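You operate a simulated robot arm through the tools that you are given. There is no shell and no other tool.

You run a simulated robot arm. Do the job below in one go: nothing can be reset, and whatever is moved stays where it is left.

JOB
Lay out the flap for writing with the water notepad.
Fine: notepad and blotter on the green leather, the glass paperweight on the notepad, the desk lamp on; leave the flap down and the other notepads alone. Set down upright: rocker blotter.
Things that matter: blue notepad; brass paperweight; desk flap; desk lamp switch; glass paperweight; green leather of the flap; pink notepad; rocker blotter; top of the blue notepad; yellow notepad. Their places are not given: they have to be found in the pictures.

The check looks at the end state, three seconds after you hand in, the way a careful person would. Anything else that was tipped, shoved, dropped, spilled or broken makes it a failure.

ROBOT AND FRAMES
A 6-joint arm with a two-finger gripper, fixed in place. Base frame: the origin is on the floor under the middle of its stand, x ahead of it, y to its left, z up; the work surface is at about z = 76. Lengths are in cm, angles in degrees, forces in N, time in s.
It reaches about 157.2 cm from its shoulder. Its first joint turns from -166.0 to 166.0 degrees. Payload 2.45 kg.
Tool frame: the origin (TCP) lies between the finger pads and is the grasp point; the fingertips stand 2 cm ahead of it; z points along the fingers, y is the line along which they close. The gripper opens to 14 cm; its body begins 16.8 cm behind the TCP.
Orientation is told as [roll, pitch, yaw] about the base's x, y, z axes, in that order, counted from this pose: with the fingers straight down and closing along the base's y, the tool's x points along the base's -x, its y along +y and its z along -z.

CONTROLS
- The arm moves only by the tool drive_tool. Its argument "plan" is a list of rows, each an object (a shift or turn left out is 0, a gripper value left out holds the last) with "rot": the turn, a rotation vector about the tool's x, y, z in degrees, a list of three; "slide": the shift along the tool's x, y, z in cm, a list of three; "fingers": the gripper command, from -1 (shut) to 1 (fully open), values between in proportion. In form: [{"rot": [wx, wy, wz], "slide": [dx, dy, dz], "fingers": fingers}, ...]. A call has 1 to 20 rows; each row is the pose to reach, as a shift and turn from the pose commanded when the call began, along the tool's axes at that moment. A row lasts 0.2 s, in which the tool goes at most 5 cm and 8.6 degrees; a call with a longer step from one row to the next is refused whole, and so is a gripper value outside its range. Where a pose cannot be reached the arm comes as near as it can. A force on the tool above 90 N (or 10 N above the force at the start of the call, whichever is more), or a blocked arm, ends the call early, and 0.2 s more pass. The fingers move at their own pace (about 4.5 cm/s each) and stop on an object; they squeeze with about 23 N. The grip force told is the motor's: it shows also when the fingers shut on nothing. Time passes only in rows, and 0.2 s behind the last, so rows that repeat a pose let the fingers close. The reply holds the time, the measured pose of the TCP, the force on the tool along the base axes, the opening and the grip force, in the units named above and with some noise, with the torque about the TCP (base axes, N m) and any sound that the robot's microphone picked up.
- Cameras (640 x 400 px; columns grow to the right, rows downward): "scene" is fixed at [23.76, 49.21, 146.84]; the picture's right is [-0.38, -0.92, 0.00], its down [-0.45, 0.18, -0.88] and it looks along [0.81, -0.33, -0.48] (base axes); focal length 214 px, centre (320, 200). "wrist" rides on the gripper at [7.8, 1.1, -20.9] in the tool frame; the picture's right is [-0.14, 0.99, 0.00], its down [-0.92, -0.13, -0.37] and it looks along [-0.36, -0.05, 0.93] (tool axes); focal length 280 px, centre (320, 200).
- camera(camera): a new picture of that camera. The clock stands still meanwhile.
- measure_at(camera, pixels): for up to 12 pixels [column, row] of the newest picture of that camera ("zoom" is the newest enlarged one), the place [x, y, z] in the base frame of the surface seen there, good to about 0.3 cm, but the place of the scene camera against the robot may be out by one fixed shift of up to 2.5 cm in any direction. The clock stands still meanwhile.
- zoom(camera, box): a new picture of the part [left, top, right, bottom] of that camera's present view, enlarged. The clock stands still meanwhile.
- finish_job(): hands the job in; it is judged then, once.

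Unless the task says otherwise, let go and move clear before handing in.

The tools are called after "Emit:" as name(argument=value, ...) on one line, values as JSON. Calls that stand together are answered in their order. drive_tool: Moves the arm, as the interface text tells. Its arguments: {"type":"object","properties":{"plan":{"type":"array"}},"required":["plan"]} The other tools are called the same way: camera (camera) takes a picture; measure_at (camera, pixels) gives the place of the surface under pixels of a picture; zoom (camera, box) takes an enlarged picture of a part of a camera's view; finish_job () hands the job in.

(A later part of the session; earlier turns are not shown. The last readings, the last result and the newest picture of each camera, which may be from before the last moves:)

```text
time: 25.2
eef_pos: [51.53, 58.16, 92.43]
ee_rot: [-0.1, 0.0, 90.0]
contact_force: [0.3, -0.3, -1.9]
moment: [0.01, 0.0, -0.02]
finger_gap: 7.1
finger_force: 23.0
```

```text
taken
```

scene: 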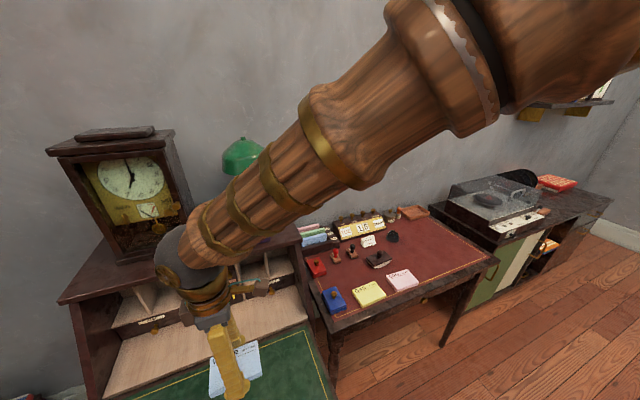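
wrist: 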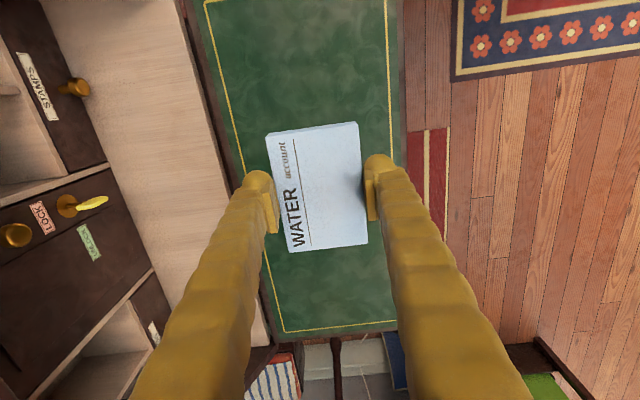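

The pad is over the leather at (51.5, 58). I'll lower to about 0.8 cm above contact.

Emit:
drive_tool(plan=[{"slide": [0, 0, 2]}, {"slide": [0, 0, 6]}, {"slide": [0, 0, 10]}, {"slide": [0, 0, 13]}, {"slide": [0, 0, 14.5]}, {"slide": [0, 0, 15.2]}, {"slide": [0, 0, 15.2]}, {"slide": [0, 0, 15.2]}])

Emit:
zoom(camera="scene", box=[150, 300, 330, 400])

Emit:
camera(camera="wrist")

```text
time: 27.0
eef_pos: [51.45, 58.13, 77.26]
ee_rot: [-0.1, 0.0, 90.0]
contact_force: [0.1, 0.4, -0.7]
moment: [0.01, -0.01, 0.01]
finger_gap: 7.07
finger_force: 23.3
```

```text
3.56 times, centred on (240, 350) of scene
```

zoom: 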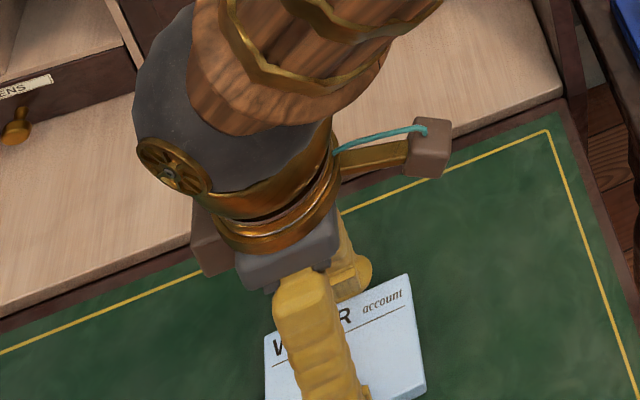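

```text
taken
```

wrist: 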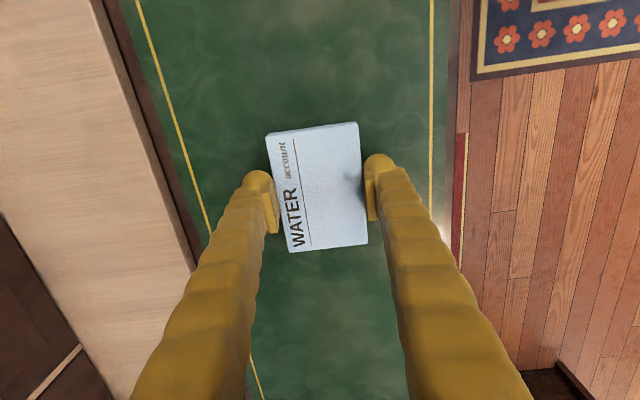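

There's no contact yet. I'll lower the last bit in small steps and watch the force.

Emit:
drive_tool(plan=[{"slide": [0, 0, 0.3]}, {"slide": [0, 0, 0.5]}, {"slide": [0, 0, 0.7]}, {"slide": [0, 0, 0.7]}])

```text
time: 28.0
eef_pos: [51.5, 57.95, 76.56]
ee_rot: [-0.1, 0.0, 90.0]
contact_force: [0.6, -0.1, -2.0]
moment: [0.03, -0.03, -0.02]
finger_gap: 7.1
finger_force: 22.4
```

Emit:
drive_tool(plan=[{"slide": [0, 0, 0.15]}, {"slide": [0, 0, 0.3]}, {"slide": [0, 0, 0.3]}])

Emit:
measure_at(camera="wrist", pixels=[[320, 150], [320, 200], [300, 100], [380, 100], [290, 270]])

```text
time: 28.8
eef_pos: [51.58, 58.22, 76.43]
ee_rot: [0.0, 0.1, 90.0]
contact_force: [-5.8, 0.2, 19.9]
moment: [0.0, 0.17, -0.02]
finger_gap: 7.13
finger_force: 23.1
```

```text
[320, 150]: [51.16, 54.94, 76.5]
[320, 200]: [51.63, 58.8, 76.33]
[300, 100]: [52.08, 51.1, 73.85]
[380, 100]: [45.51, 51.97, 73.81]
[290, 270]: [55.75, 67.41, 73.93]
```

The pad is pressed gently on the leather (about 20 N up). I'll ease off slightly and open.

Emit:
drive_tool(plan=[{"slide": [0, 0, -0.15]}, {"slide": [0, 0, -0.15], "fingers": 0.05}, {"slide": [0, 0, -0.15], "fingers": 0.15}, {"slide": [0, 0, -0.15], "fingers": 0.357}, {"slide": [0, 0, -0.15], "fingers": 0.357}])

Emit:
camera(camera="wrist")

```text
time: 30.0
eef_pos: [51.51, 58.02, 76.45]
ee_rot: [-0.1, 0.0, 89.9]
contact_force: [0.3, -0.3, -0.2]
moment: [0.01, -0.03, -0.01]
finger_gap: 9.46
finger_force: 0.0
```

```text
taken
```

wrist: 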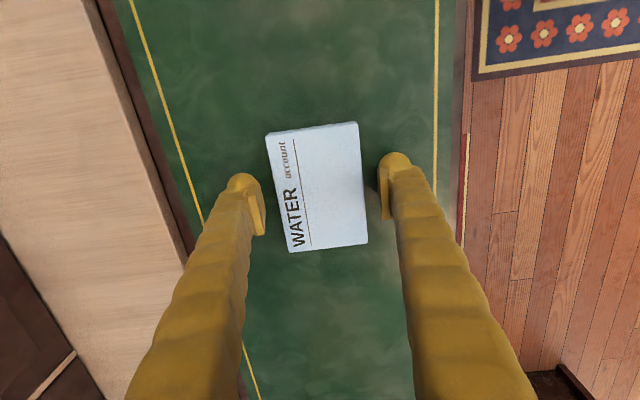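

The pad rests flat on the leather and the fingers are open. I'll rise and head to the blotter.

Emit:
drive_tool(plan=[{"slide": [0, 0, -1.5]}, {"slide": [0, 0, -4.5]}, {"slide": [0, 0, -9.0]}, {"slide": [0, 0, -13.5]}, {"slide": [0, 0, -18.0]}, {"slide": [3.93, -1.63, -20.0]}, {"slide": [7.87, -3.27, -20.0]}, {"slide": [11.8, -4.9, -20.0]}, {"slide": [15.73, -6.53, -20.0]}, {"slide": [19.67, -8.17, -20.0]}, {"slide": [23.6, -9.8, -20.0]}, {"slide": [28.03, -11.64, -20.0]}, {"slide": [32.45, -13.48, -20.0]}, {"slide": [36.88, -15.31, -20.0]}, {"slide": [41.3, -17.15, -20.0]}, {"slide": [45.73, -18.99, -20.0]}, {"slide": [50.15, -20.83, -20.0]}, {"slide": [54.58, -22.66, -20.0]}, {"slide": [59.0, -24.5, -20.0]}, {"slide": [59.0, -24.5, -20.0]}])

Emit:
camera(camera="wrist")

Emit:
camera(camera="scene")

```text
time: 34.2
eef_pos: [76.03, -1.09, 96.36]
ee_rot: [-0.1, 0.0, 90.0]
contact_force: [0.8, 0.1, 0.2]
moment: [-0.01, -0.03, -0.04]
finger_gap: 9.49
finger_force: 0.0
```

```text
taken
```

wrist: 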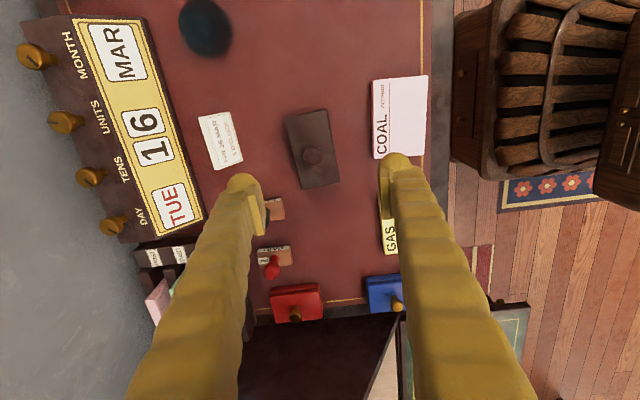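

```text
taken
```

scene: 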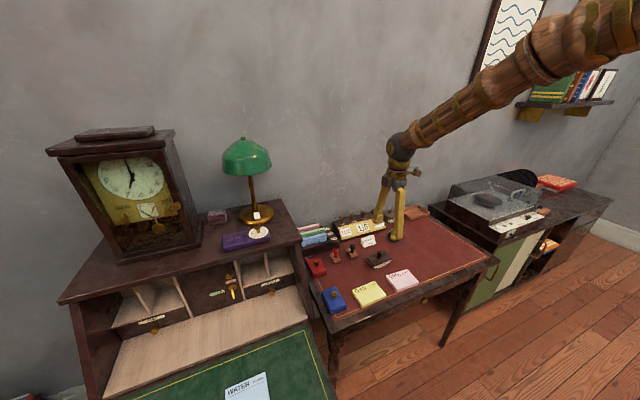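

The pad is on the flap (scene (247,388)), and the blotter is at about (312,150) in the wrist view. I'll measure its body edges and knob.

Emit:
zoom(camera="wrist", box=[230, 90, 400, 212])

Emit:
measure_at(camera="wrist", pixels=[[285, 117], [323, 111], [338, 180], [302, 188], [312, 157], [305, 125], [325, 175], [293, 150], [331, 145], [304, 115], [320, 184], [313, 150]])

Emit:
zoom(camera="scene", box=[345, 235, 415, 280])

```text
3.28 times, centred on (315, 151) of wrist
```

zoom: 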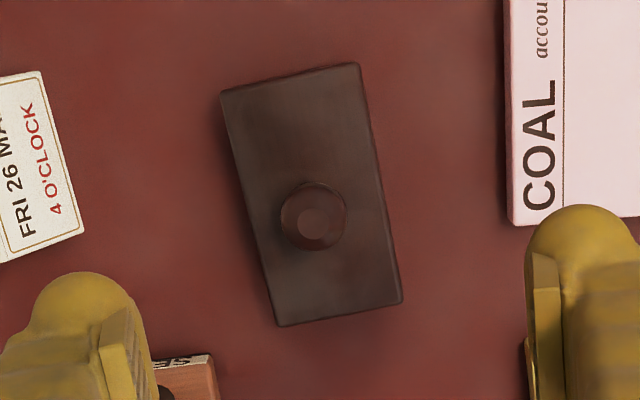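

```text
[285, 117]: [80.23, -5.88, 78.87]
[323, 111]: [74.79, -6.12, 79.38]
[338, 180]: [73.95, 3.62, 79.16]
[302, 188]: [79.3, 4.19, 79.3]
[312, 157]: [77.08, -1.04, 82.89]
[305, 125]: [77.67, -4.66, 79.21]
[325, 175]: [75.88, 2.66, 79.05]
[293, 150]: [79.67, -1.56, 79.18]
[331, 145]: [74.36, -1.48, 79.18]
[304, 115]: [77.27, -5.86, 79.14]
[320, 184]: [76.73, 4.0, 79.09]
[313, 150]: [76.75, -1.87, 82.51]
```

```text
8.89 times, centred on (380, 258) of scene
```

zoom: 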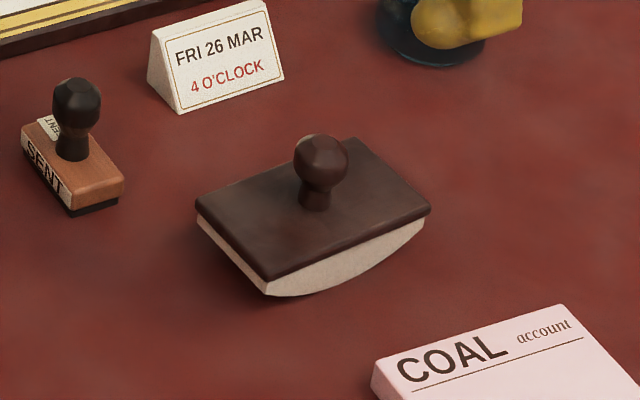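

The blotter centre is (77.1, -1.05), top at z≈79.2, 5.4 cm wide and yawed about +5°. Next I'll measure the tent card, the stamp and the pink pad, to be sure the fingers fit between them.

Emit:
measure_at(camera="wrist", pixels=[[242, 161], [233, 168], [226, 112], [238, 140], [270, 200], [284, 205], [284, 218], [374, 155], [372, 120], [375, 82], [284, 245], [229, 170]])

Emit:
zoom(camera="wrist", box=[180, 90, 300, 230])

```text
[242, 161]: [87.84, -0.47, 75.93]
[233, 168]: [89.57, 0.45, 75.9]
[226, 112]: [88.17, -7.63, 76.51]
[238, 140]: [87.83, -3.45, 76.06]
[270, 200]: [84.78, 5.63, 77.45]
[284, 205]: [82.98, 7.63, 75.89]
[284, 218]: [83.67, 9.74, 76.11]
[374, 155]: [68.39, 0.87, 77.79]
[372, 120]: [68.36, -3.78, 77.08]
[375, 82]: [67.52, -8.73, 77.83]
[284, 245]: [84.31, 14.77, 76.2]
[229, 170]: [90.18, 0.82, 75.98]
```

```text
2.86 times, centred on (240, 160) of wrist
```

zoom: 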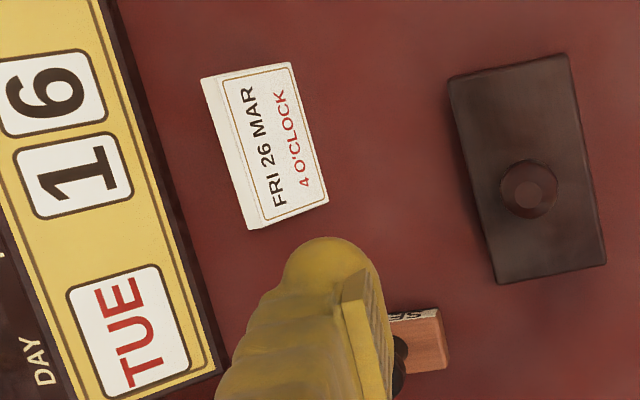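

The tent card (x≥87.6), the stamp (y≥5.5) and the pink pad (x≤68.4) all leave room for an 8 cm opening. I'll align at yaw 95 and lower partway.

Emit:
drive_tool(plan=[{"slide": [0.1, -0.5, 0.5], "rot": [0, 0, -2.5], "fingers": 0.143}, {"slide": [0.23, -1.14, 2.0], "rot": [0, 0, -5]}, {"slide": [0.23, -1.14, 5.0], "rot": [0, 0, -5]}, {"slide": [0.23, -1.14, 8.5], "rot": [0, 0, -5]}, {"slide": [0.23, -1.14, 10.5], "rot": [0, 0, -5]}, {"slide": [0.23, -1.14, 10.5], "rot": [0, 0, -5]}, {"slide": [0.23, -1.14, 10.5], "rot": [0, 0, -5]}])

Emit:
camera(camera="wrist")

Emit:
zoom(camera="scene", box=[340, 215, 430, 275])

```text
time: 35.8
eef_pos: [77.05, -1.05, 85.98]
ee_rot: [-0.1, -0.1, 95.0]
contact_force: [0.1, -0.1, -0.5]
moment: [-0.03, 0.02, -0.01]
finger_gap: 8.01
finger_force: 0.0
```

```text
taken
```

wrist: 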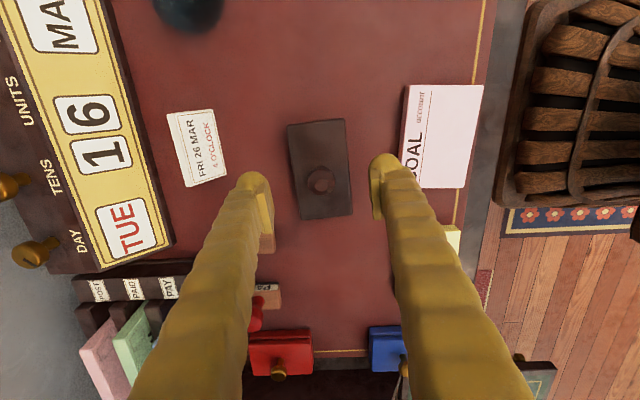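

```text
6.67 times, centred on (385, 245) of scene
```

zoom: 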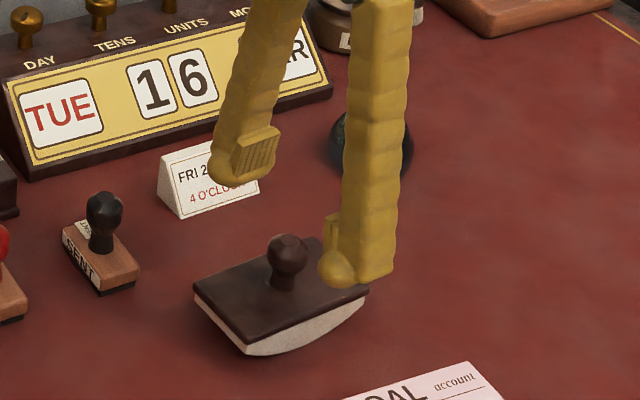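

The blotter sits centred between the fingers (about (320,170)). I'll go down to gripping height.

Emit:
drive_tool(plan=[{"slide": [0, 0, 2.5]}, {"slide": [0, 0, 5.0]}, {"slide": [0, 0, 6.7]}, {"slide": [0, 0, 7.3]}, {"slide": [0, 0, 7.3]}])

Emit:
camera(camera="wrist")

Emit:
zoom(camera="scene", box=[340, 215, 430, 275])

```text
time: 37.0
eef_pos: [77.23, -1.21, 78.75]
ee_rot: [-0.1, 0.0, 95.0]
contact_force: [0.1, -0.6, 0.6]
moment: [0.05, 0.0, -0.02]
finger_gap: 8.01
finger_force: 0.1
```

```text
taken
```

wrist: 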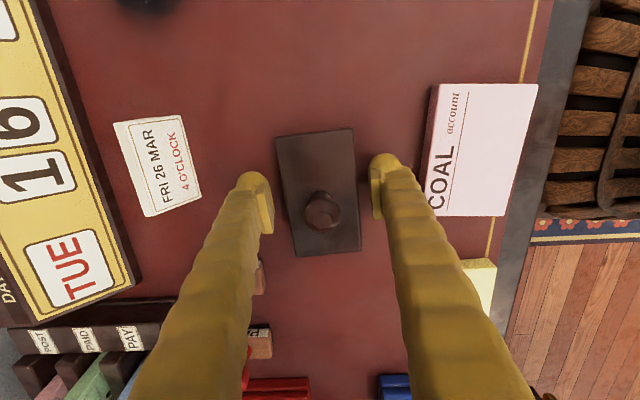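

```text
6.67 times, centred on (385, 245) of scene
```

zoom: 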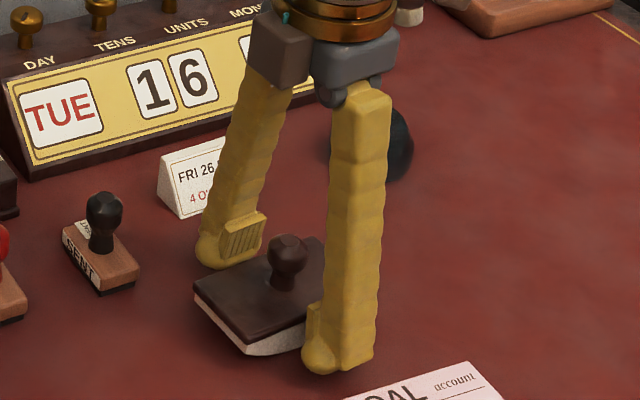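

The fingers straddle the blotter body without touching anything. I'll close on it.

Emit:
drive_tool(plan=[{"fingers": -0.1}, {"fingers": -0.25}, {"fingers": -0.5}, {"fingers": -1}, {"fingers": -1}])

Emit:
camera(camera="wrist")

Emit:
zoom(camera="scene", box=[340, 215, 430, 275])

```text
time: 38.2
eef_pos: [77.21, -1.17, 78.71]
ee_rot: [0.0, 0.0, 95.0]
contact_force: [-0.8, -0.1, 0.2]
moment: [-0.03, 0.01, 0.0]
finger_gap: 5.65
finger_force: 22.7
```

```text
taken
```

wrist: 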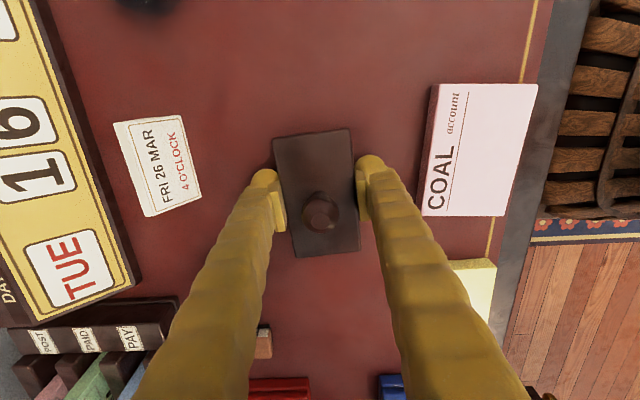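

```text
6.67 times, centred on (385, 245) of scene
```

zoom: 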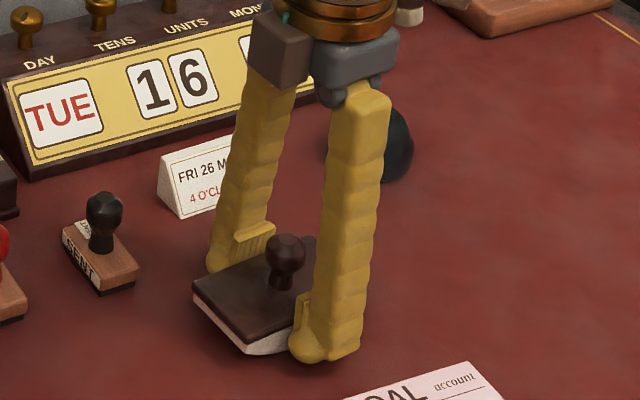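

Gripped at 5.65 cm with no side load. I'll lift slowly and check it stays level.

Emit:
drive_tool(plan=[{"slide": [0, 0, -0.2]}, {"slide": [0, 0, -0.5]}, {"slide": [0, 0, -1.0]}, {"slide": [0, 0, -2.0]}, {"slide": [0, 0, -3.5]}, {"slide": [0, 0, -3.5]}])

Emit:
zoom(camera="scene", box=[340, 215, 430, 275])

Emit:
camera(camera="wrist")

```text
time: 39.6
eef_pos: [77.24, -1.06, 82.19]
ee_rot: [-0.1, 0.0, 95.1]
contact_force: [-0.4, -0.1, -1.9]
moment: [0.0, -0.01, 0.01]
finger_gap: 5.66
finger_force: 22.8
```

```text
6.67 times, centred on (385, 245) of scene
```

zoom: 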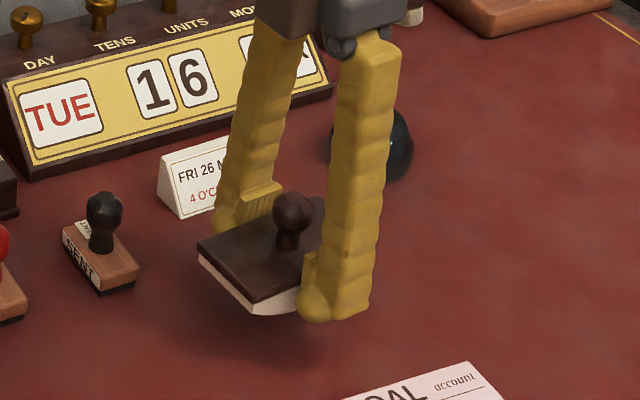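

```text
taken
```

wrist: 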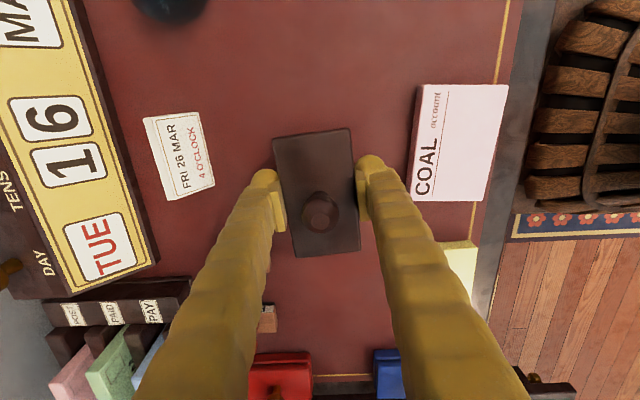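

The blotter is level in the grip. I'll lift to about z=95.

Emit:
drive_tool(plan=[{"slide": [0, 0, -1.5]}, {"slide": [0, 0, -4.0]}, {"slide": [0, 0, -7.0]}, {"slide": [0, 0, -10.0]}, {"slide": [0, 0, -12.3]}, {"slide": [0, 0, -13.0]}, {"slide": [0, 0, -13.0]}])

Emit:
drive_tool(plan=[{"slide": [-1.6, 0.37, 0]}, {"slide": [-4.8, 1.12, 0]}, {"slide": [-9.36, 2.18, 0]}, {"slide": [-14.08, 3.29, 0]}, {"slide": [-18.8, 4.39, 0]}, {"slide": [-23.51, 5.49, 0]}, {"slide": [-28.23, 6.59, 0]}, {"slide": [-32.95, 7.69, 0]}, {"slide": [-37.67, 8.79, 0]}, {"slide": [-42.39, 9.9, 0]}, {"slide": [-47.11, 11.0, 0]}, {"slide": [-51.83, 12.1, 0]}, {"slide": [-56.55, 13.2, 0]}, {"slide": [-61.26, 14.3, 0]}, {"slide": [-65.98, 15.4, 0]}, {"slide": [-70.7, 16.5, 0]}, {"slide": [-75.18, 17.55, 0]}, {"slide": [-78.38, 18.3, 0]}, {"slide": [-79.98, 18.67, 0]}, {"slide": [-79.98, 18.67, 0]}])

Emit:
camera(camera="wrist")

Emit:
camera(camera="scene")

```text
time: 41.2
eef_pos: [77.16, -1.25, 95.13]
ee_rot: [0.0, 0.0, 95.0]
contact_force: [0.3, -0.9, -3.0]
moment: [-0.01, 0.0, -0.02]
finger_gap: 5.62
finger_force: 23.0
```

```text
time: 45.4
eef_pos: [51.53, 76.95, 95.17]
ee_rot: [-0.1, 0.0, 95.0]
contact_force: [0.3, -0.1, -2.1]
moment: [-0.03, 0.0, 0.0]
finger_gap: 5.68
finger_force: 23.0
```

```text
taken
```

wrist: 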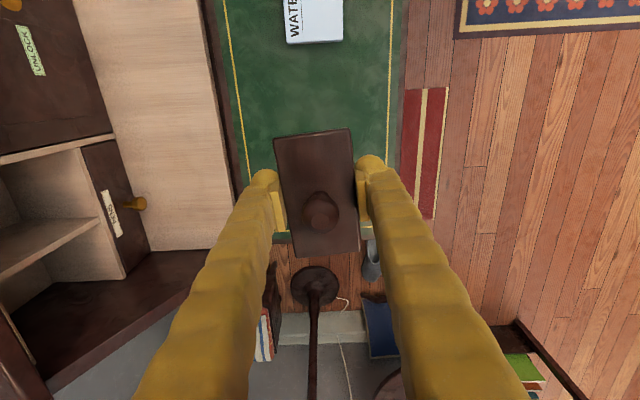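

```text
taken
```

scene: 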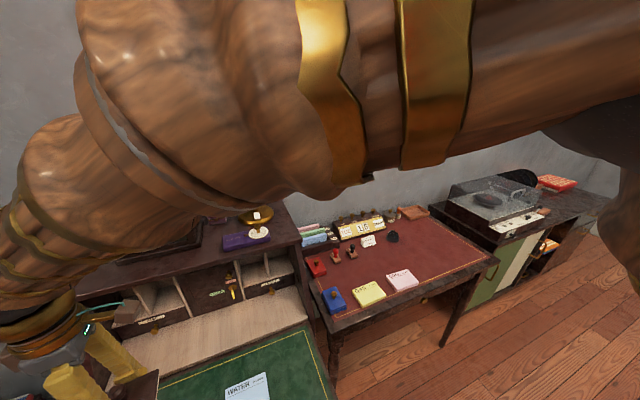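

The blotter is over the leather at (51.5, 77), with the pad visible at the top of the wrist view. I'll lower to just above contact.

Emit:
drive_tool(plan=[{"slide": [0, 0, 1.5]}, {"slide": [0, 0, 4.5]}, {"slide": [0, 0, 8.5]}, {"slide": [0, 0, 12.5]}, {"slide": [0, 0, 15.5]}, {"slide": [0, 0, 17.0]}, {"slide": [0, 0, 17.7]}, {"slide": [0, 0, 17.7]}, {"slide": [0, 0, 17.7]}])

Emit:
camera(camera="wrist")

Emit:
camera(camera="scene")

```text
time: 47.4
eef_pos: [51.46, 76.82, 77.42]
ee_rot: [0.0, 0.0, 94.9]
contact_force: [0.3, 0.3, -3.7]
moment: [-0.01, 0.01, -0.04]
finger_gap: 5.65
finger_force: 23.2
```

```text
taken
```

wrist: 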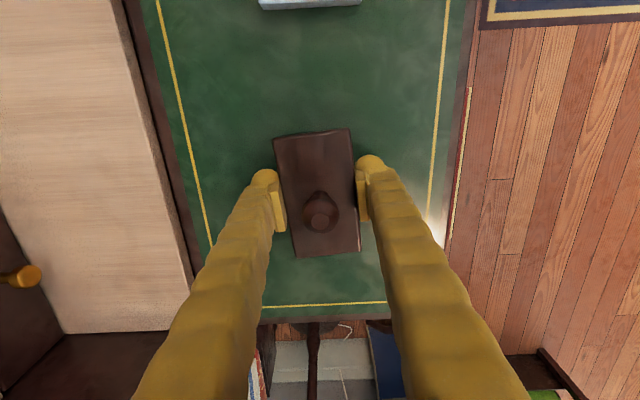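

```text
taken
```

scene: 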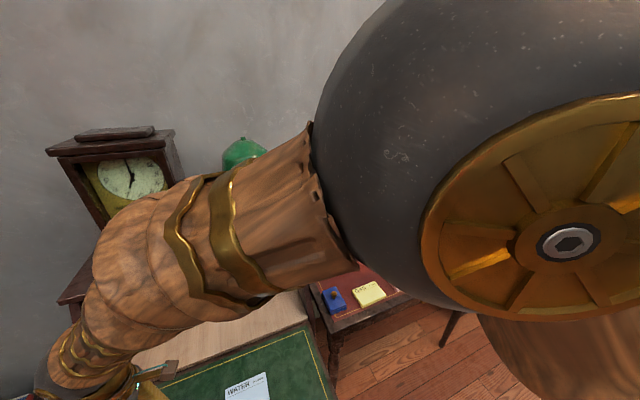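

Still free of contact. I'll lower in small steps until it touches.

Emit:
drive_tool(plan=[{"slide": [0, 0, 0.3]}, {"slide": [0, 0, 0.5]}, {"slide": [0, 0, 0.65]}, {"slide": [0, 0, 0.65]}])

```text
time: 48.4
eef_pos: [51.54, 76.79, 76.87]
ee_rot: [0.0, 0.0, 95.0]
contact_force: [-0.4, 0.1, -2.9]
moment: [0.04, 0.01, 0.01]
finger_gap: 5.65
finger_force: 23.2
```

Emit:
drive_tool(plan=[{"slide": [0, 0, 0.12]}, {"slide": [0, 0, 0.22]}, {"slide": [0, 0, 0.22]}])

```text
time: 49.2
eef_pos: [51.66, 76.87, 76.45]
ee_rot: [-0.1, 0.0, 94.9]
contact_force: [-3.1, -2.5, 10.7]
moment: [-0.03, -0.3, -0.04]
finger_gap: 5.63
finger_force: 22.4
```

It touches (about 13 N). I'll ease 0.1 cm and open slowly so the rocker stays level.

Emit:
drive_tool(plan=[{"slide": [0, 0, -0.08]}, {"slide": [0, 0, -0.08], "fingers": -0.17}, {"slide": [0, 0, -0.08], "fingers": -0.1}, {"slide": [0, 0, -0.08], "fingers": 0.0}, {"slide": [0, 0, -0.08], "fingers": 0.15}, {"slide": [0, 0, -0.08], "fingers": 0.15}])

Emit:
camera(camera="wrist")

```text
time: 50.6
eef_pos: [51.56, 76.89, 76.6]
ee_rot: [-0.1, -0.1, 94.9]
contact_force: [0.3, 0.2, 0.1]
moment: [0.01, 0.04, 0.02]
finger_gap: 8.03
finger_force: 0.1
```

```text
taken
```

wrist: 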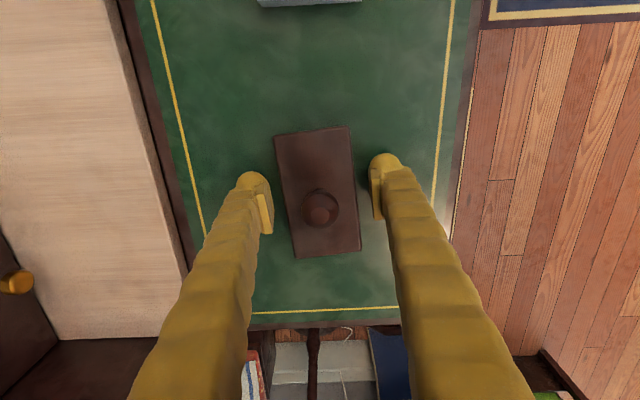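

The blotter stands level on the leather, free of the fingers. I'll rise, move toward the table while turning back to yaw 0, then go over the glass dome.

Emit:
drive_tool(plan=[{"slide": [0, 0, -1.5]}, {"slide": [0, 0, -5.5]}, {"slide": [0, 0, -10.0]}, {"slide": [0, 0, -15.0]}, {"slide": [0, 0, -20.0]}, {"slide": [4.78, 0.42, -20.0], "rot": [0, 0, 7.3]}, {"slide": [9.56, 0.84, -20.0], "rot": [0, 0, 14.6]}, {"slide": [14.35, 1.26, -20.0], "rot": [0, 0, 21.9]}, {"slide": [19.13, 1.67, -20.0], "rot": [0, 0, 29.2]}, {"slide": [23.91, 2.09, -20.0], "rot": [0, 0, 36.5]}, {"slide": [28.69, 2.51, -20.0], "rot": [0, 0, 43.8]}, {"slide": [33.47, 2.93, -20.0], "rot": [0, 0, 51.1]}, {"slide": [38.25, 3.35, -20.0], "rot": [0, 0, 58.4]}, {"slide": [43.04, 3.77, -20.0], "rot": [0, 0, 65.7]}, {"slide": [47.82, 4.19, -20.0], "rot": [0, 0, 73.0]}, {"slide": [52.6, 4.6, -20.0], "rot": [0, 0, 80.3]}, {"slide": [57.38, 5.02, -20.0], "rot": [0, 0, 87.6]}, {"slide": [62.16, 5.44, -20.0], "rot": [0, 0, 95.0]}, {"slide": [62.16, 5.44, -20.0], "rot": [0, 0, 95.0]}])

Emit:
camera(camera="scene")

Emit:
camera(camera="wrist")

```text
time: 54.6
eef_pos: [51.61, 14.36, 96.66]
ee_rot: [0.0, -0.1, -0.2]
contact_force: [-0.3, 0.0, 0.4]
moment: [0.03, -0.02, -0.03]
finger_gap: 8.05
finger_force: 0.1
```

```text
taken
```

scene: 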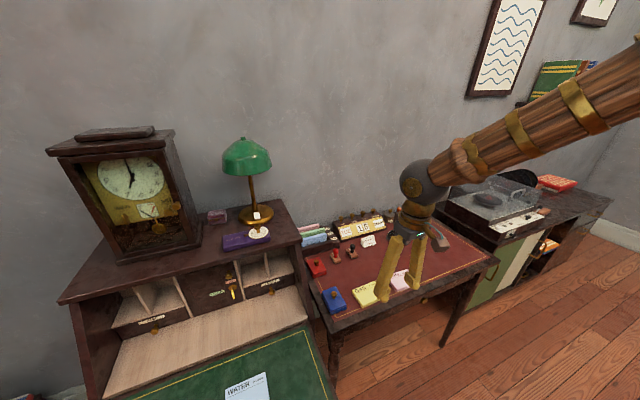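

```text
taken
```

wrist: 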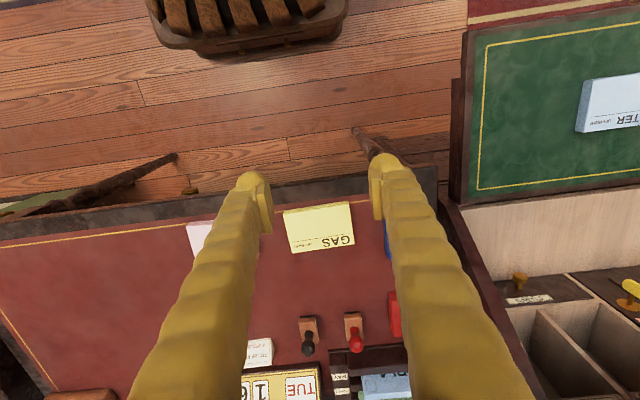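

Everything is in order and the tool is back at yaw 0. I'll move over the dome at roughly (84, -17), z=100.

Emit:
drive_tool(plan=[{"slide": [-1.5, -1.46, -0.3]}, {"slide": [-4.6, -4.5, -0.8]}, {"slide": [-7.9, -7.7, -1.3]}, {"slide": [-11.3, -11.0, -1.8]}, {"slide": [-14.7, -14.3, -2.3]}, {"slide": [-18.1, -17.6, -2.8]}, {"slide": [-21.5, -20.9, -3.2]}, {"slide": [-24.9, -24.2, -3.5]}, {"slide": [-28.3, -27.5, -3.5]}, {"slide": [-31.2, -30.4, -3.5]}, {"slide": [-32.5, -31.7, -3.5]}, {"slide": [-32.5, -31.7, -3.5]}, {"slide": [-32.5, -31.7, -3.5]}])

Emit:
camera(camera="wrist")

Emit:
zoom(camera="scene", box=[350, 200, 450, 262])

```text
time: 57.4
eef_pos: [84.11, -17.19, 100.26]
ee_rot: [0.0, 0.0, 0.0]
contact_force: [-0.5, 0.0, -0.6]
moment: [0.0, -0.01, 0.03]
finger_gap: 8.04
finger_force: 0.1
```

```text
taken
```

wrist: 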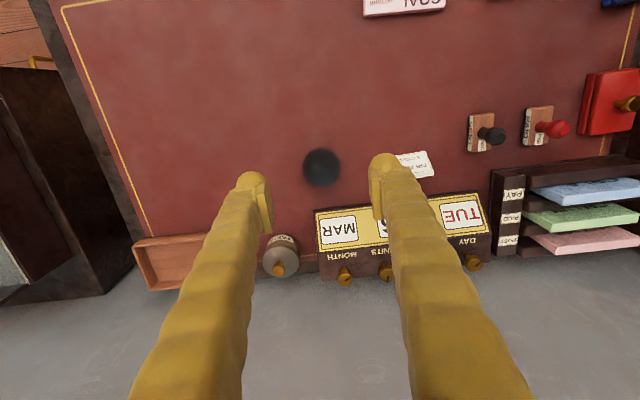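

```text
6.40 times, centred on (400, 231) of scene
```

zoom: 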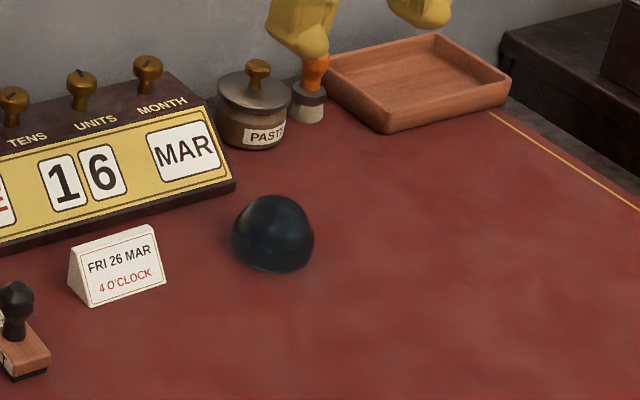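

Emit:
zoom(camera="wrist", box=[260, 130, 380, 220])

Emit:
measure_at(camera="wrist", pixels=[[321, 167], [304, 167], [338, 167], [321, 152], [321, 184], [310, 167], [332, 167], [321, 160], [321, 176], [320, 213], [400, 160], [262, 200]])

```text
4.44 times, centred on (320, 175) of wrist
```

zoom: 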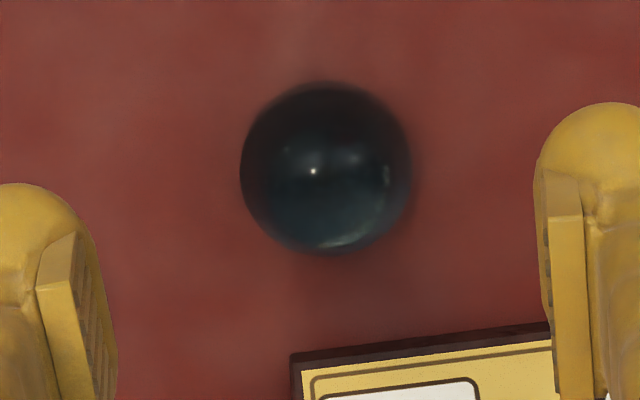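

```text
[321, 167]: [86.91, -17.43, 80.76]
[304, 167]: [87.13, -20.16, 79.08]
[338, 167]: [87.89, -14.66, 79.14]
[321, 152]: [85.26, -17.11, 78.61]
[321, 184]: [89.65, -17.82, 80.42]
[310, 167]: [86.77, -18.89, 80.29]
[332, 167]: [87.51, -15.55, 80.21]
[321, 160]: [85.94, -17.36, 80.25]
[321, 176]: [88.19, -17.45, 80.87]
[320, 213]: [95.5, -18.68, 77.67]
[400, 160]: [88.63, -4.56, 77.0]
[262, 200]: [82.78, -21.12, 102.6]
```

The dome is a glass sphere with a flat base, centred near (87.8, -17.4), about 6.3 cm across, with its widest part near z≈78. I'll align over it with a 9 cm gap and lower partway.

Emit:
drive_tool(plan=[{"slide": [-1.5, -0.1, 1.5], "fingers": 0.286}, {"slide": [-3.0, -0.3, 5.0]}, {"slide": [-3.8, -0.3, 9.0]}, {"slide": [-3.8, -0.3, 12.5]}, {"slide": [-3.8, -0.3, 14.0]}, {"slide": [-3.8, -0.3, 14.0]}, {"slide": [-3.8, -0.3, 14.0]}])

Emit:
camera(camera="wrist")

Emit:
zoom(camera="scene", box=[350, 200, 450, 262])

```text
time: 59.0
eef_pos: [87.93, -17.56, 86.23]
ee_rot: [0.0, -0.1, 0.0]
contact_force: [-0.6, 0.3, -0.4]
moment: [0.01, 0.0, 0.02]
finger_gap: 9.02
finger_force: 0.0
```

```text
taken
```

wrist: 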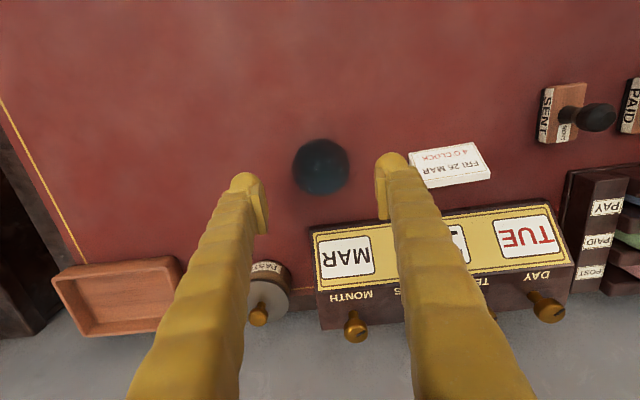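

```text
6.40 times, centred on (400, 231) of scene
```

zoom: 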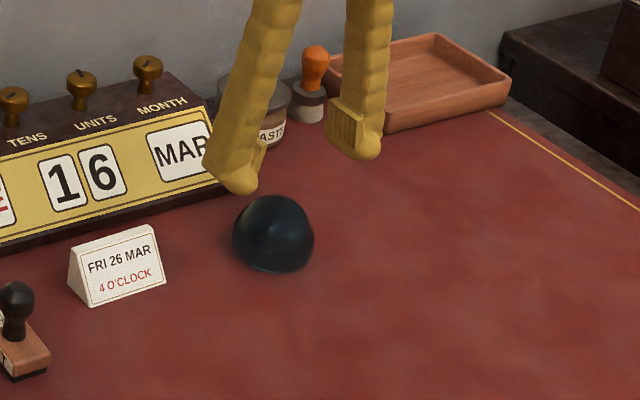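

The dome is centred at (320,166), where the tool axis projects. I'll lower to gripping height.

Emit:
drive_tool(plan=[{"slide": [0, 0, 2.5]}, {"slide": [0, 0, 5.0]}, {"slide": [0, 0, 7.0]}, {"slide": [0, 0, 7.6]}, {"slide": [0, 0, 7.6]}])

Emit:
camera(camera="wrist")

Emit:
zoom(camera="scene", box=[350, 200, 450, 262])

```text
time: 60.2
eef_pos: [87.92, -17.42, 78.6]
ee_rot: [0.0, -0.1, -0.1]
contact_force: [0.9, 0.2, 0.0]
moment: [-0.01, -0.02, -0.02]
finger_gap: 8.99
finger_force: 0.1
```

```text
taken
```

wrist: 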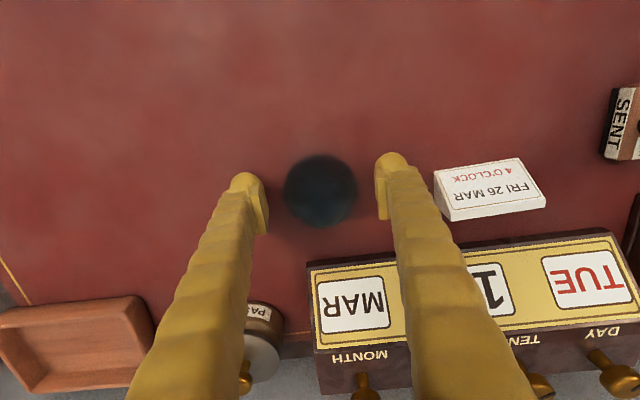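

```text
6.40 times, centred on (400, 231) of scene
```

zoom: 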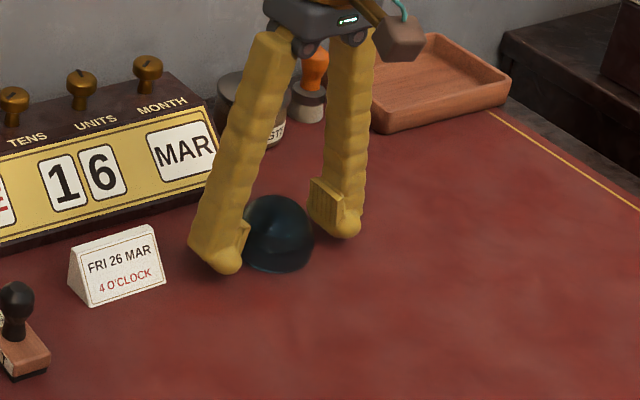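

The dome sits between the plates at (321,190). I'll close gently.

Emit:
drive_tool(plan=[{"fingers": 0.05}, {"fingers": -0.05}, {"fingers": -0.15}, {"fingers": -0.5}, {"fingers": -1}, {"fingers": -1}])

Emit:
camera(camera="wrist")

Emit:
zoom(camera="scene", box=[350, 200, 450, 262])

```text
time: 61.6
eef_pos: [87.95, -17.49, 78.6]
ee_rot: [0.0, 0.0, 0.0]
contact_force: [0.2, -0.1, 1.9]
moment: [0.0, 0.02, 0.0]
finger_gap: 6.01
finger_force: 22.8
```

```text
taken
```

wrist: 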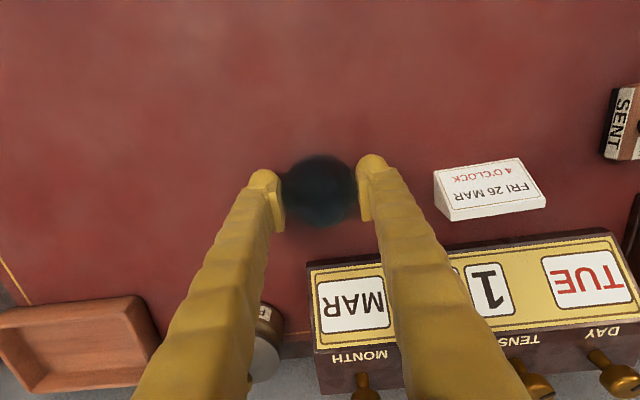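

```text
6.40 times, centred on (400, 231) of scene
```

zoom: 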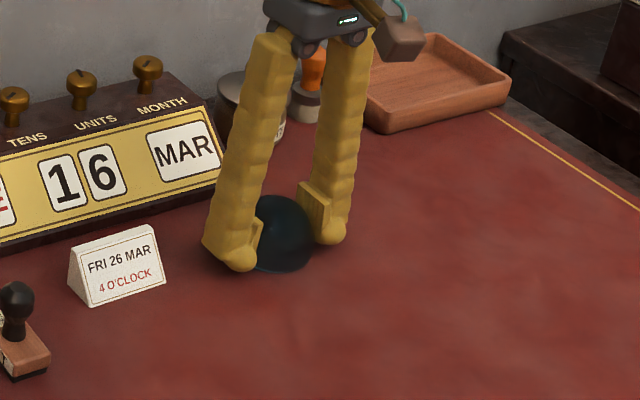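

The gap holds at 6.01 cm. I'll lift slowly and watch for slip or rotation.

Emit:
drive_tool(plan=[{"slide": [0, 0, -0.15]}, {"slide": [0, 0, -0.4]}, {"slide": [0, 0, -0.8]}, {"slide": [0, 0, -1.4]}, {"slide": [0, 0, -2.0]}, {"slide": [0, 0, -2.0]}])

Emit:
zoom(camera="scene", box=[360, 205, 430, 250])

Emit:
camera(camera="wrist")

```text
time: 63.0
eef_pos: [87.89, -17.63, 80.57]
ee_rot: [-0.1, 0.0, -0.1]
contact_force: [-0.2, -0.2, -3.0]
moment: [-0.02, 0.0, 0.06]
finger_gap: 6.01
finger_force: 22.7
```

```text
8.89 times, centred on (395, 228) of scene
```

zoom: 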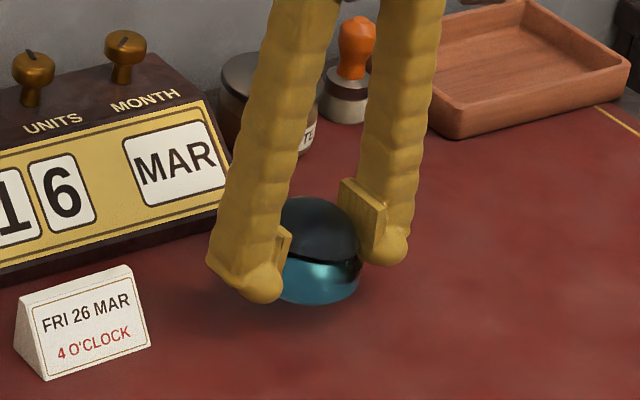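

```text
taken
```

wrist: 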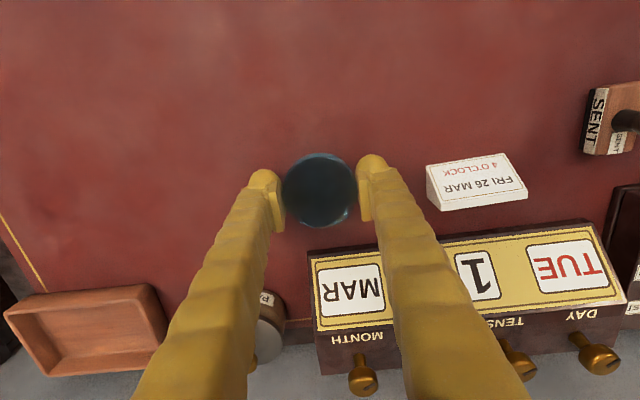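

It's lifted and shows clear blue glass, so this is the glass paperweight. I'll raise it gently to z≈96.

Emit:
drive_tool(plan=[{"slide": [0, 0, -1.0]}, {"slide": [0, 0, -3.0]}, {"slide": [0, 0, -5.5]}, {"slide": [0, 0, -8.5]}, {"slide": [0, 0, -11.5]}, {"slide": [0, 0, -14.0]}, {"slide": [0, 0, -15.2]}, {"slide": [0, 0, -15.6]}, {"slide": [0, 0, -15.6]}])

Emit:
zoom(camera="scene", box=[350, 150, 450, 215])

```text
time: 65.0
eef_pos: [87.96, -17.39, 96.1]
ee_rot: [0.0, 0.1, 0.1]
contact_force: [-1.3, 0.1, -1.9]
moment: [-0.01, 0.04, 0.04]
finger_gap: 6.03
finger_force: 22.7
```

```text
6.15 times, centred on (400, 182) of scene
```

zoom: 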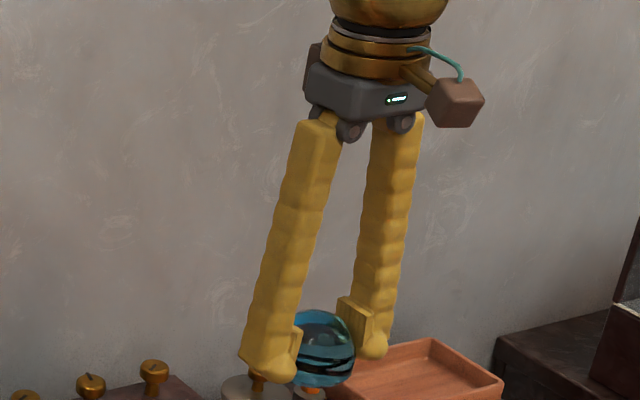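

It's secure in the grip. I'll carry it across to above the notepad.

Emit:
drive_tool(plan=[{"slide": [0.54, 1.13, 0]}, {"slide": [1.82, 3.78, 0]}, {"slide": [3.63, 7.55, 0]}, {"slide": [5.66, 11.78, 0]}, {"slide": [7.7, 16.01, 0]}, {"slide": [9.73, 20.23, 0]}, {"slide": [11.76, 24.46, 0]}, {"slide": [13.79, 28.69, 0]}, {"slide": [15.83, 32.92, 0]}, {"slide": [17.86, 37.15, 0]}, {"slide": [19.89, 41.37, 0]}, {"slide": [21.93, 45.6, 0]}, {"slide": [23.96, 49.83, 0]}, {"slide": [25.99, 54.06, 0]}, {"slide": [28.02, 58.29, 0]}, {"slide": [30.06, 62.51, 0]}, {"slide": [32.09, 66.74, 0]}, {"slide": [33.94, 70.59, 0]}, {"slide": [35.39, 73.61, 0]}, {"slide": [36.3, 75.5, 0]}])

Emit:
camera(camera="wrist")

Emit:
camera(camera="scene")

```text
time: 69.2
eef_pos: [51.71, 58.04, 96.17]
ee_rot: [0.0, -0.1, 0.0]
contact_force: [-0.6, -0.5, -1.9]
moment: [-0.04, -0.06, 0.03]
finger_gap: 6.03
finger_force: 23.1
```

```text
taken
```

wrist: 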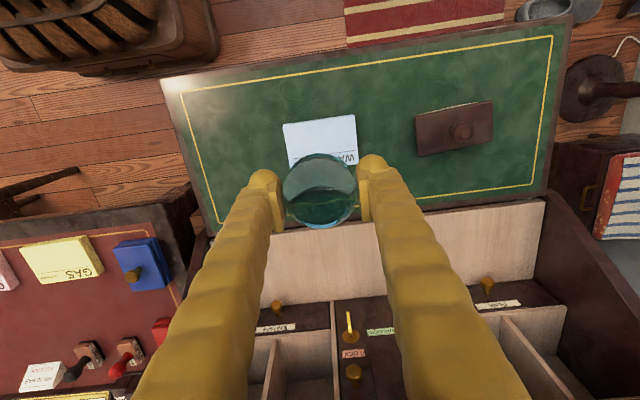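

```text
taken
```

scene: 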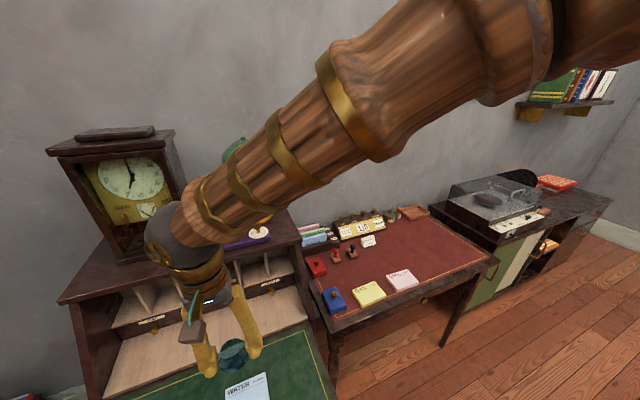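

Pad and blotter both sit well on the leather, and the glass dome is held above. I'll measure the pad's corners for a centred placement.

Emit:
measure_at(camera="wrist", pixels=[[285, 125], [352, 117], [355, 150], [292, 155], [320, 135], [318, 120], [287, 140], [353, 133], [420, 115], [490, 104], [460, 130], [418, 153]])

Emit:
zoom(camera="wrist", box=[250, 90, 510, 250])

```text
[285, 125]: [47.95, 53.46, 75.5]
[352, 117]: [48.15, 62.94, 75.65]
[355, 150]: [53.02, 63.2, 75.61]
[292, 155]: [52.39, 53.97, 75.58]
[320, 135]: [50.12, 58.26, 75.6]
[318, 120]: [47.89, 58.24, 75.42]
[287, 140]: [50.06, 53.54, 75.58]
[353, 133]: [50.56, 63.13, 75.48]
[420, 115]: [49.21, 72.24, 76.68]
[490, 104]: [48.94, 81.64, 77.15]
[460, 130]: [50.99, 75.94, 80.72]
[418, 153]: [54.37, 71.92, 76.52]
```

```text
2.46 times, centred on (380, 170) of wrist
```

zoom: 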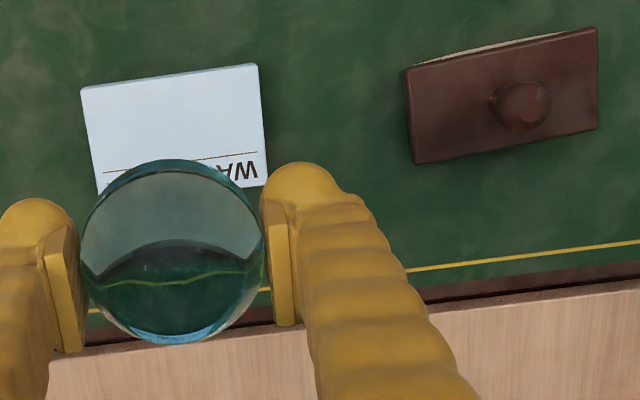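

The pad's centre is near (51.3, 58.3) with its top at z≈75.6. I'll adjust slightly and lower to about 1 cm above contact.

Emit:
drive_tool(plan=[{"slide": [0.1, 0.1, 1.0]}, {"slide": [0.2, 0.2, 3.5]}, {"slide": [0.2, 0.2, 7.0]}, {"slide": [0.2, 0.2, 10.5]}, {"slide": [0.2, 0.2, 13.5]}, {"slide": [0.2, 0.2, 15.8]}, {"slide": [0.2, 0.2, 16.8]}, {"slide": [0.2, 0.2, 17.0]}, {"slide": [0.2, 0.2, 17.0]}])

Emit:
camera(camera="wrist")

Emit:
zoom(camera="scene", box=[190, 320, 318, 400])

```text
time: 71.2
eef_pos: [51.38, 58.23, 79.1]
ee_rot: [0.0, -0.2, -0.1]
contact_force: [0.7, 0.5, -2.6]
moment: [0.02, 0.0, 0.02]
finger_gap: 6.05
finger_force: 23.1
```

```text
taken
```

wrist: 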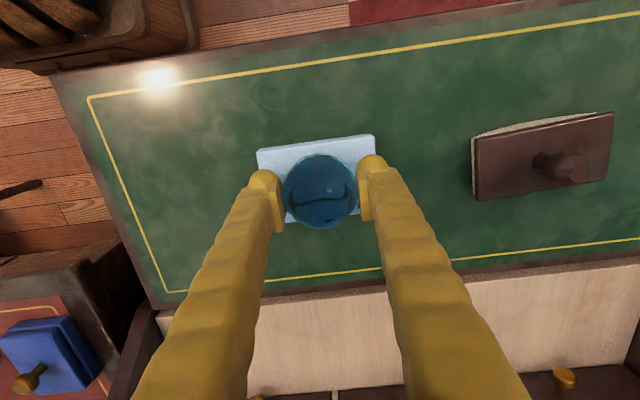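

```text
5.00 times, centred on (254, 360) of scene
```

zoom: 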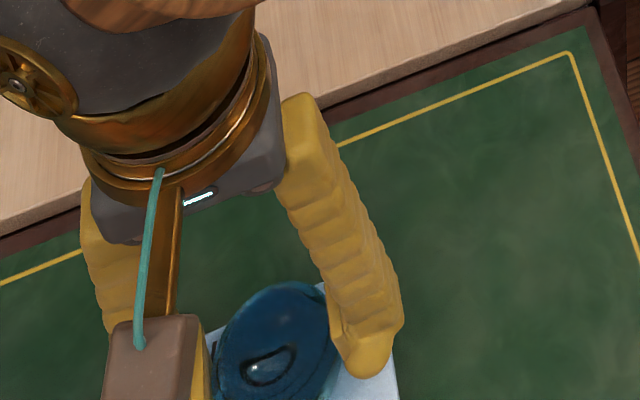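

The dome is over the middle of the pad. I'll lower the last centimetre in small steps.

Emit:
drive_tool(plan=[{"slide": [0, 0, 0.3]}, {"slide": [0, 0, 0.55]}, {"slide": [0, 0, 0.75]}, {"slide": [0, 0, 0.75]}])

```text
time: 72.2
eef_pos: [51.46, 58.12, 78.4]
ee_rot: [-0.1, 0.0, 0.0]
contact_force: [0.0, -1.1, -0.8]
moment: [-0.05, -0.03, -0.01]
finger_gap: 6.02
finger_force: 22.9
```

Emit:
drive_tool(plan=[{"slide": [0, 0, 0.1]}, {"slide": [0, 0, 0.2]}, {"slide": [0, 0, 0.2]}])

```text
time: 73.0
eef_pos: [51.39, 58.19, 78.14]
ee_rot: [0.0, -0.2, 0.0]
contact_force: [2.3, -1.8, 15.4]
moment: [-0.03, -0.12, 0.01]
finger_gap: 6.03
finger_force: 23.1
```

The dome touches the pad (about 15 N). I'll ease up 0.1 cm and open slowly.

Emit:
drive_tool(plan=[{"slide": [0, 0, -0.08]}, {"slide": [0, 0, -0.08], "fingers": -0.12}, {"slide": [0, 0, -0.08], "fingers": -0.05}, {"slide": [0, 0, -0.08], "fingers": 0.1}, {"slide": [0, 0, -0.08], "fingers": 0.286}, {"slide": [0, 0, -0.08], "fingers": 0.286}])

Emit:
camera(camera="wrist")

```text
time: 74.4
eef_pos: [51.29, 58.26, 78.19]
ee_rot: [0.0, 0.0, 0.0]
contact_force: [-0.1, 0.7, 0.1]
moment: [0.02, -0.03, -0.03]
finger_gap: 9.0
finger_force: 0.1
```

```text
taken
```

wrist: 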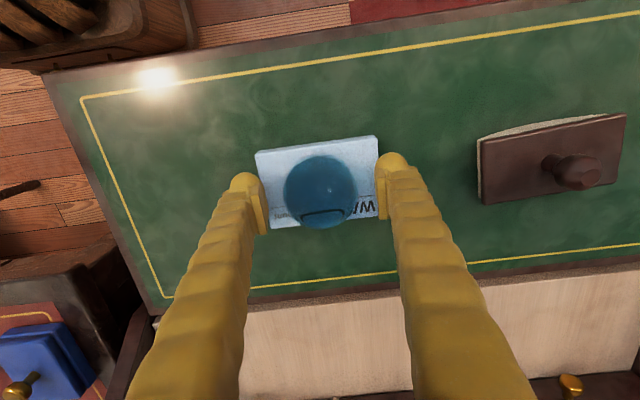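

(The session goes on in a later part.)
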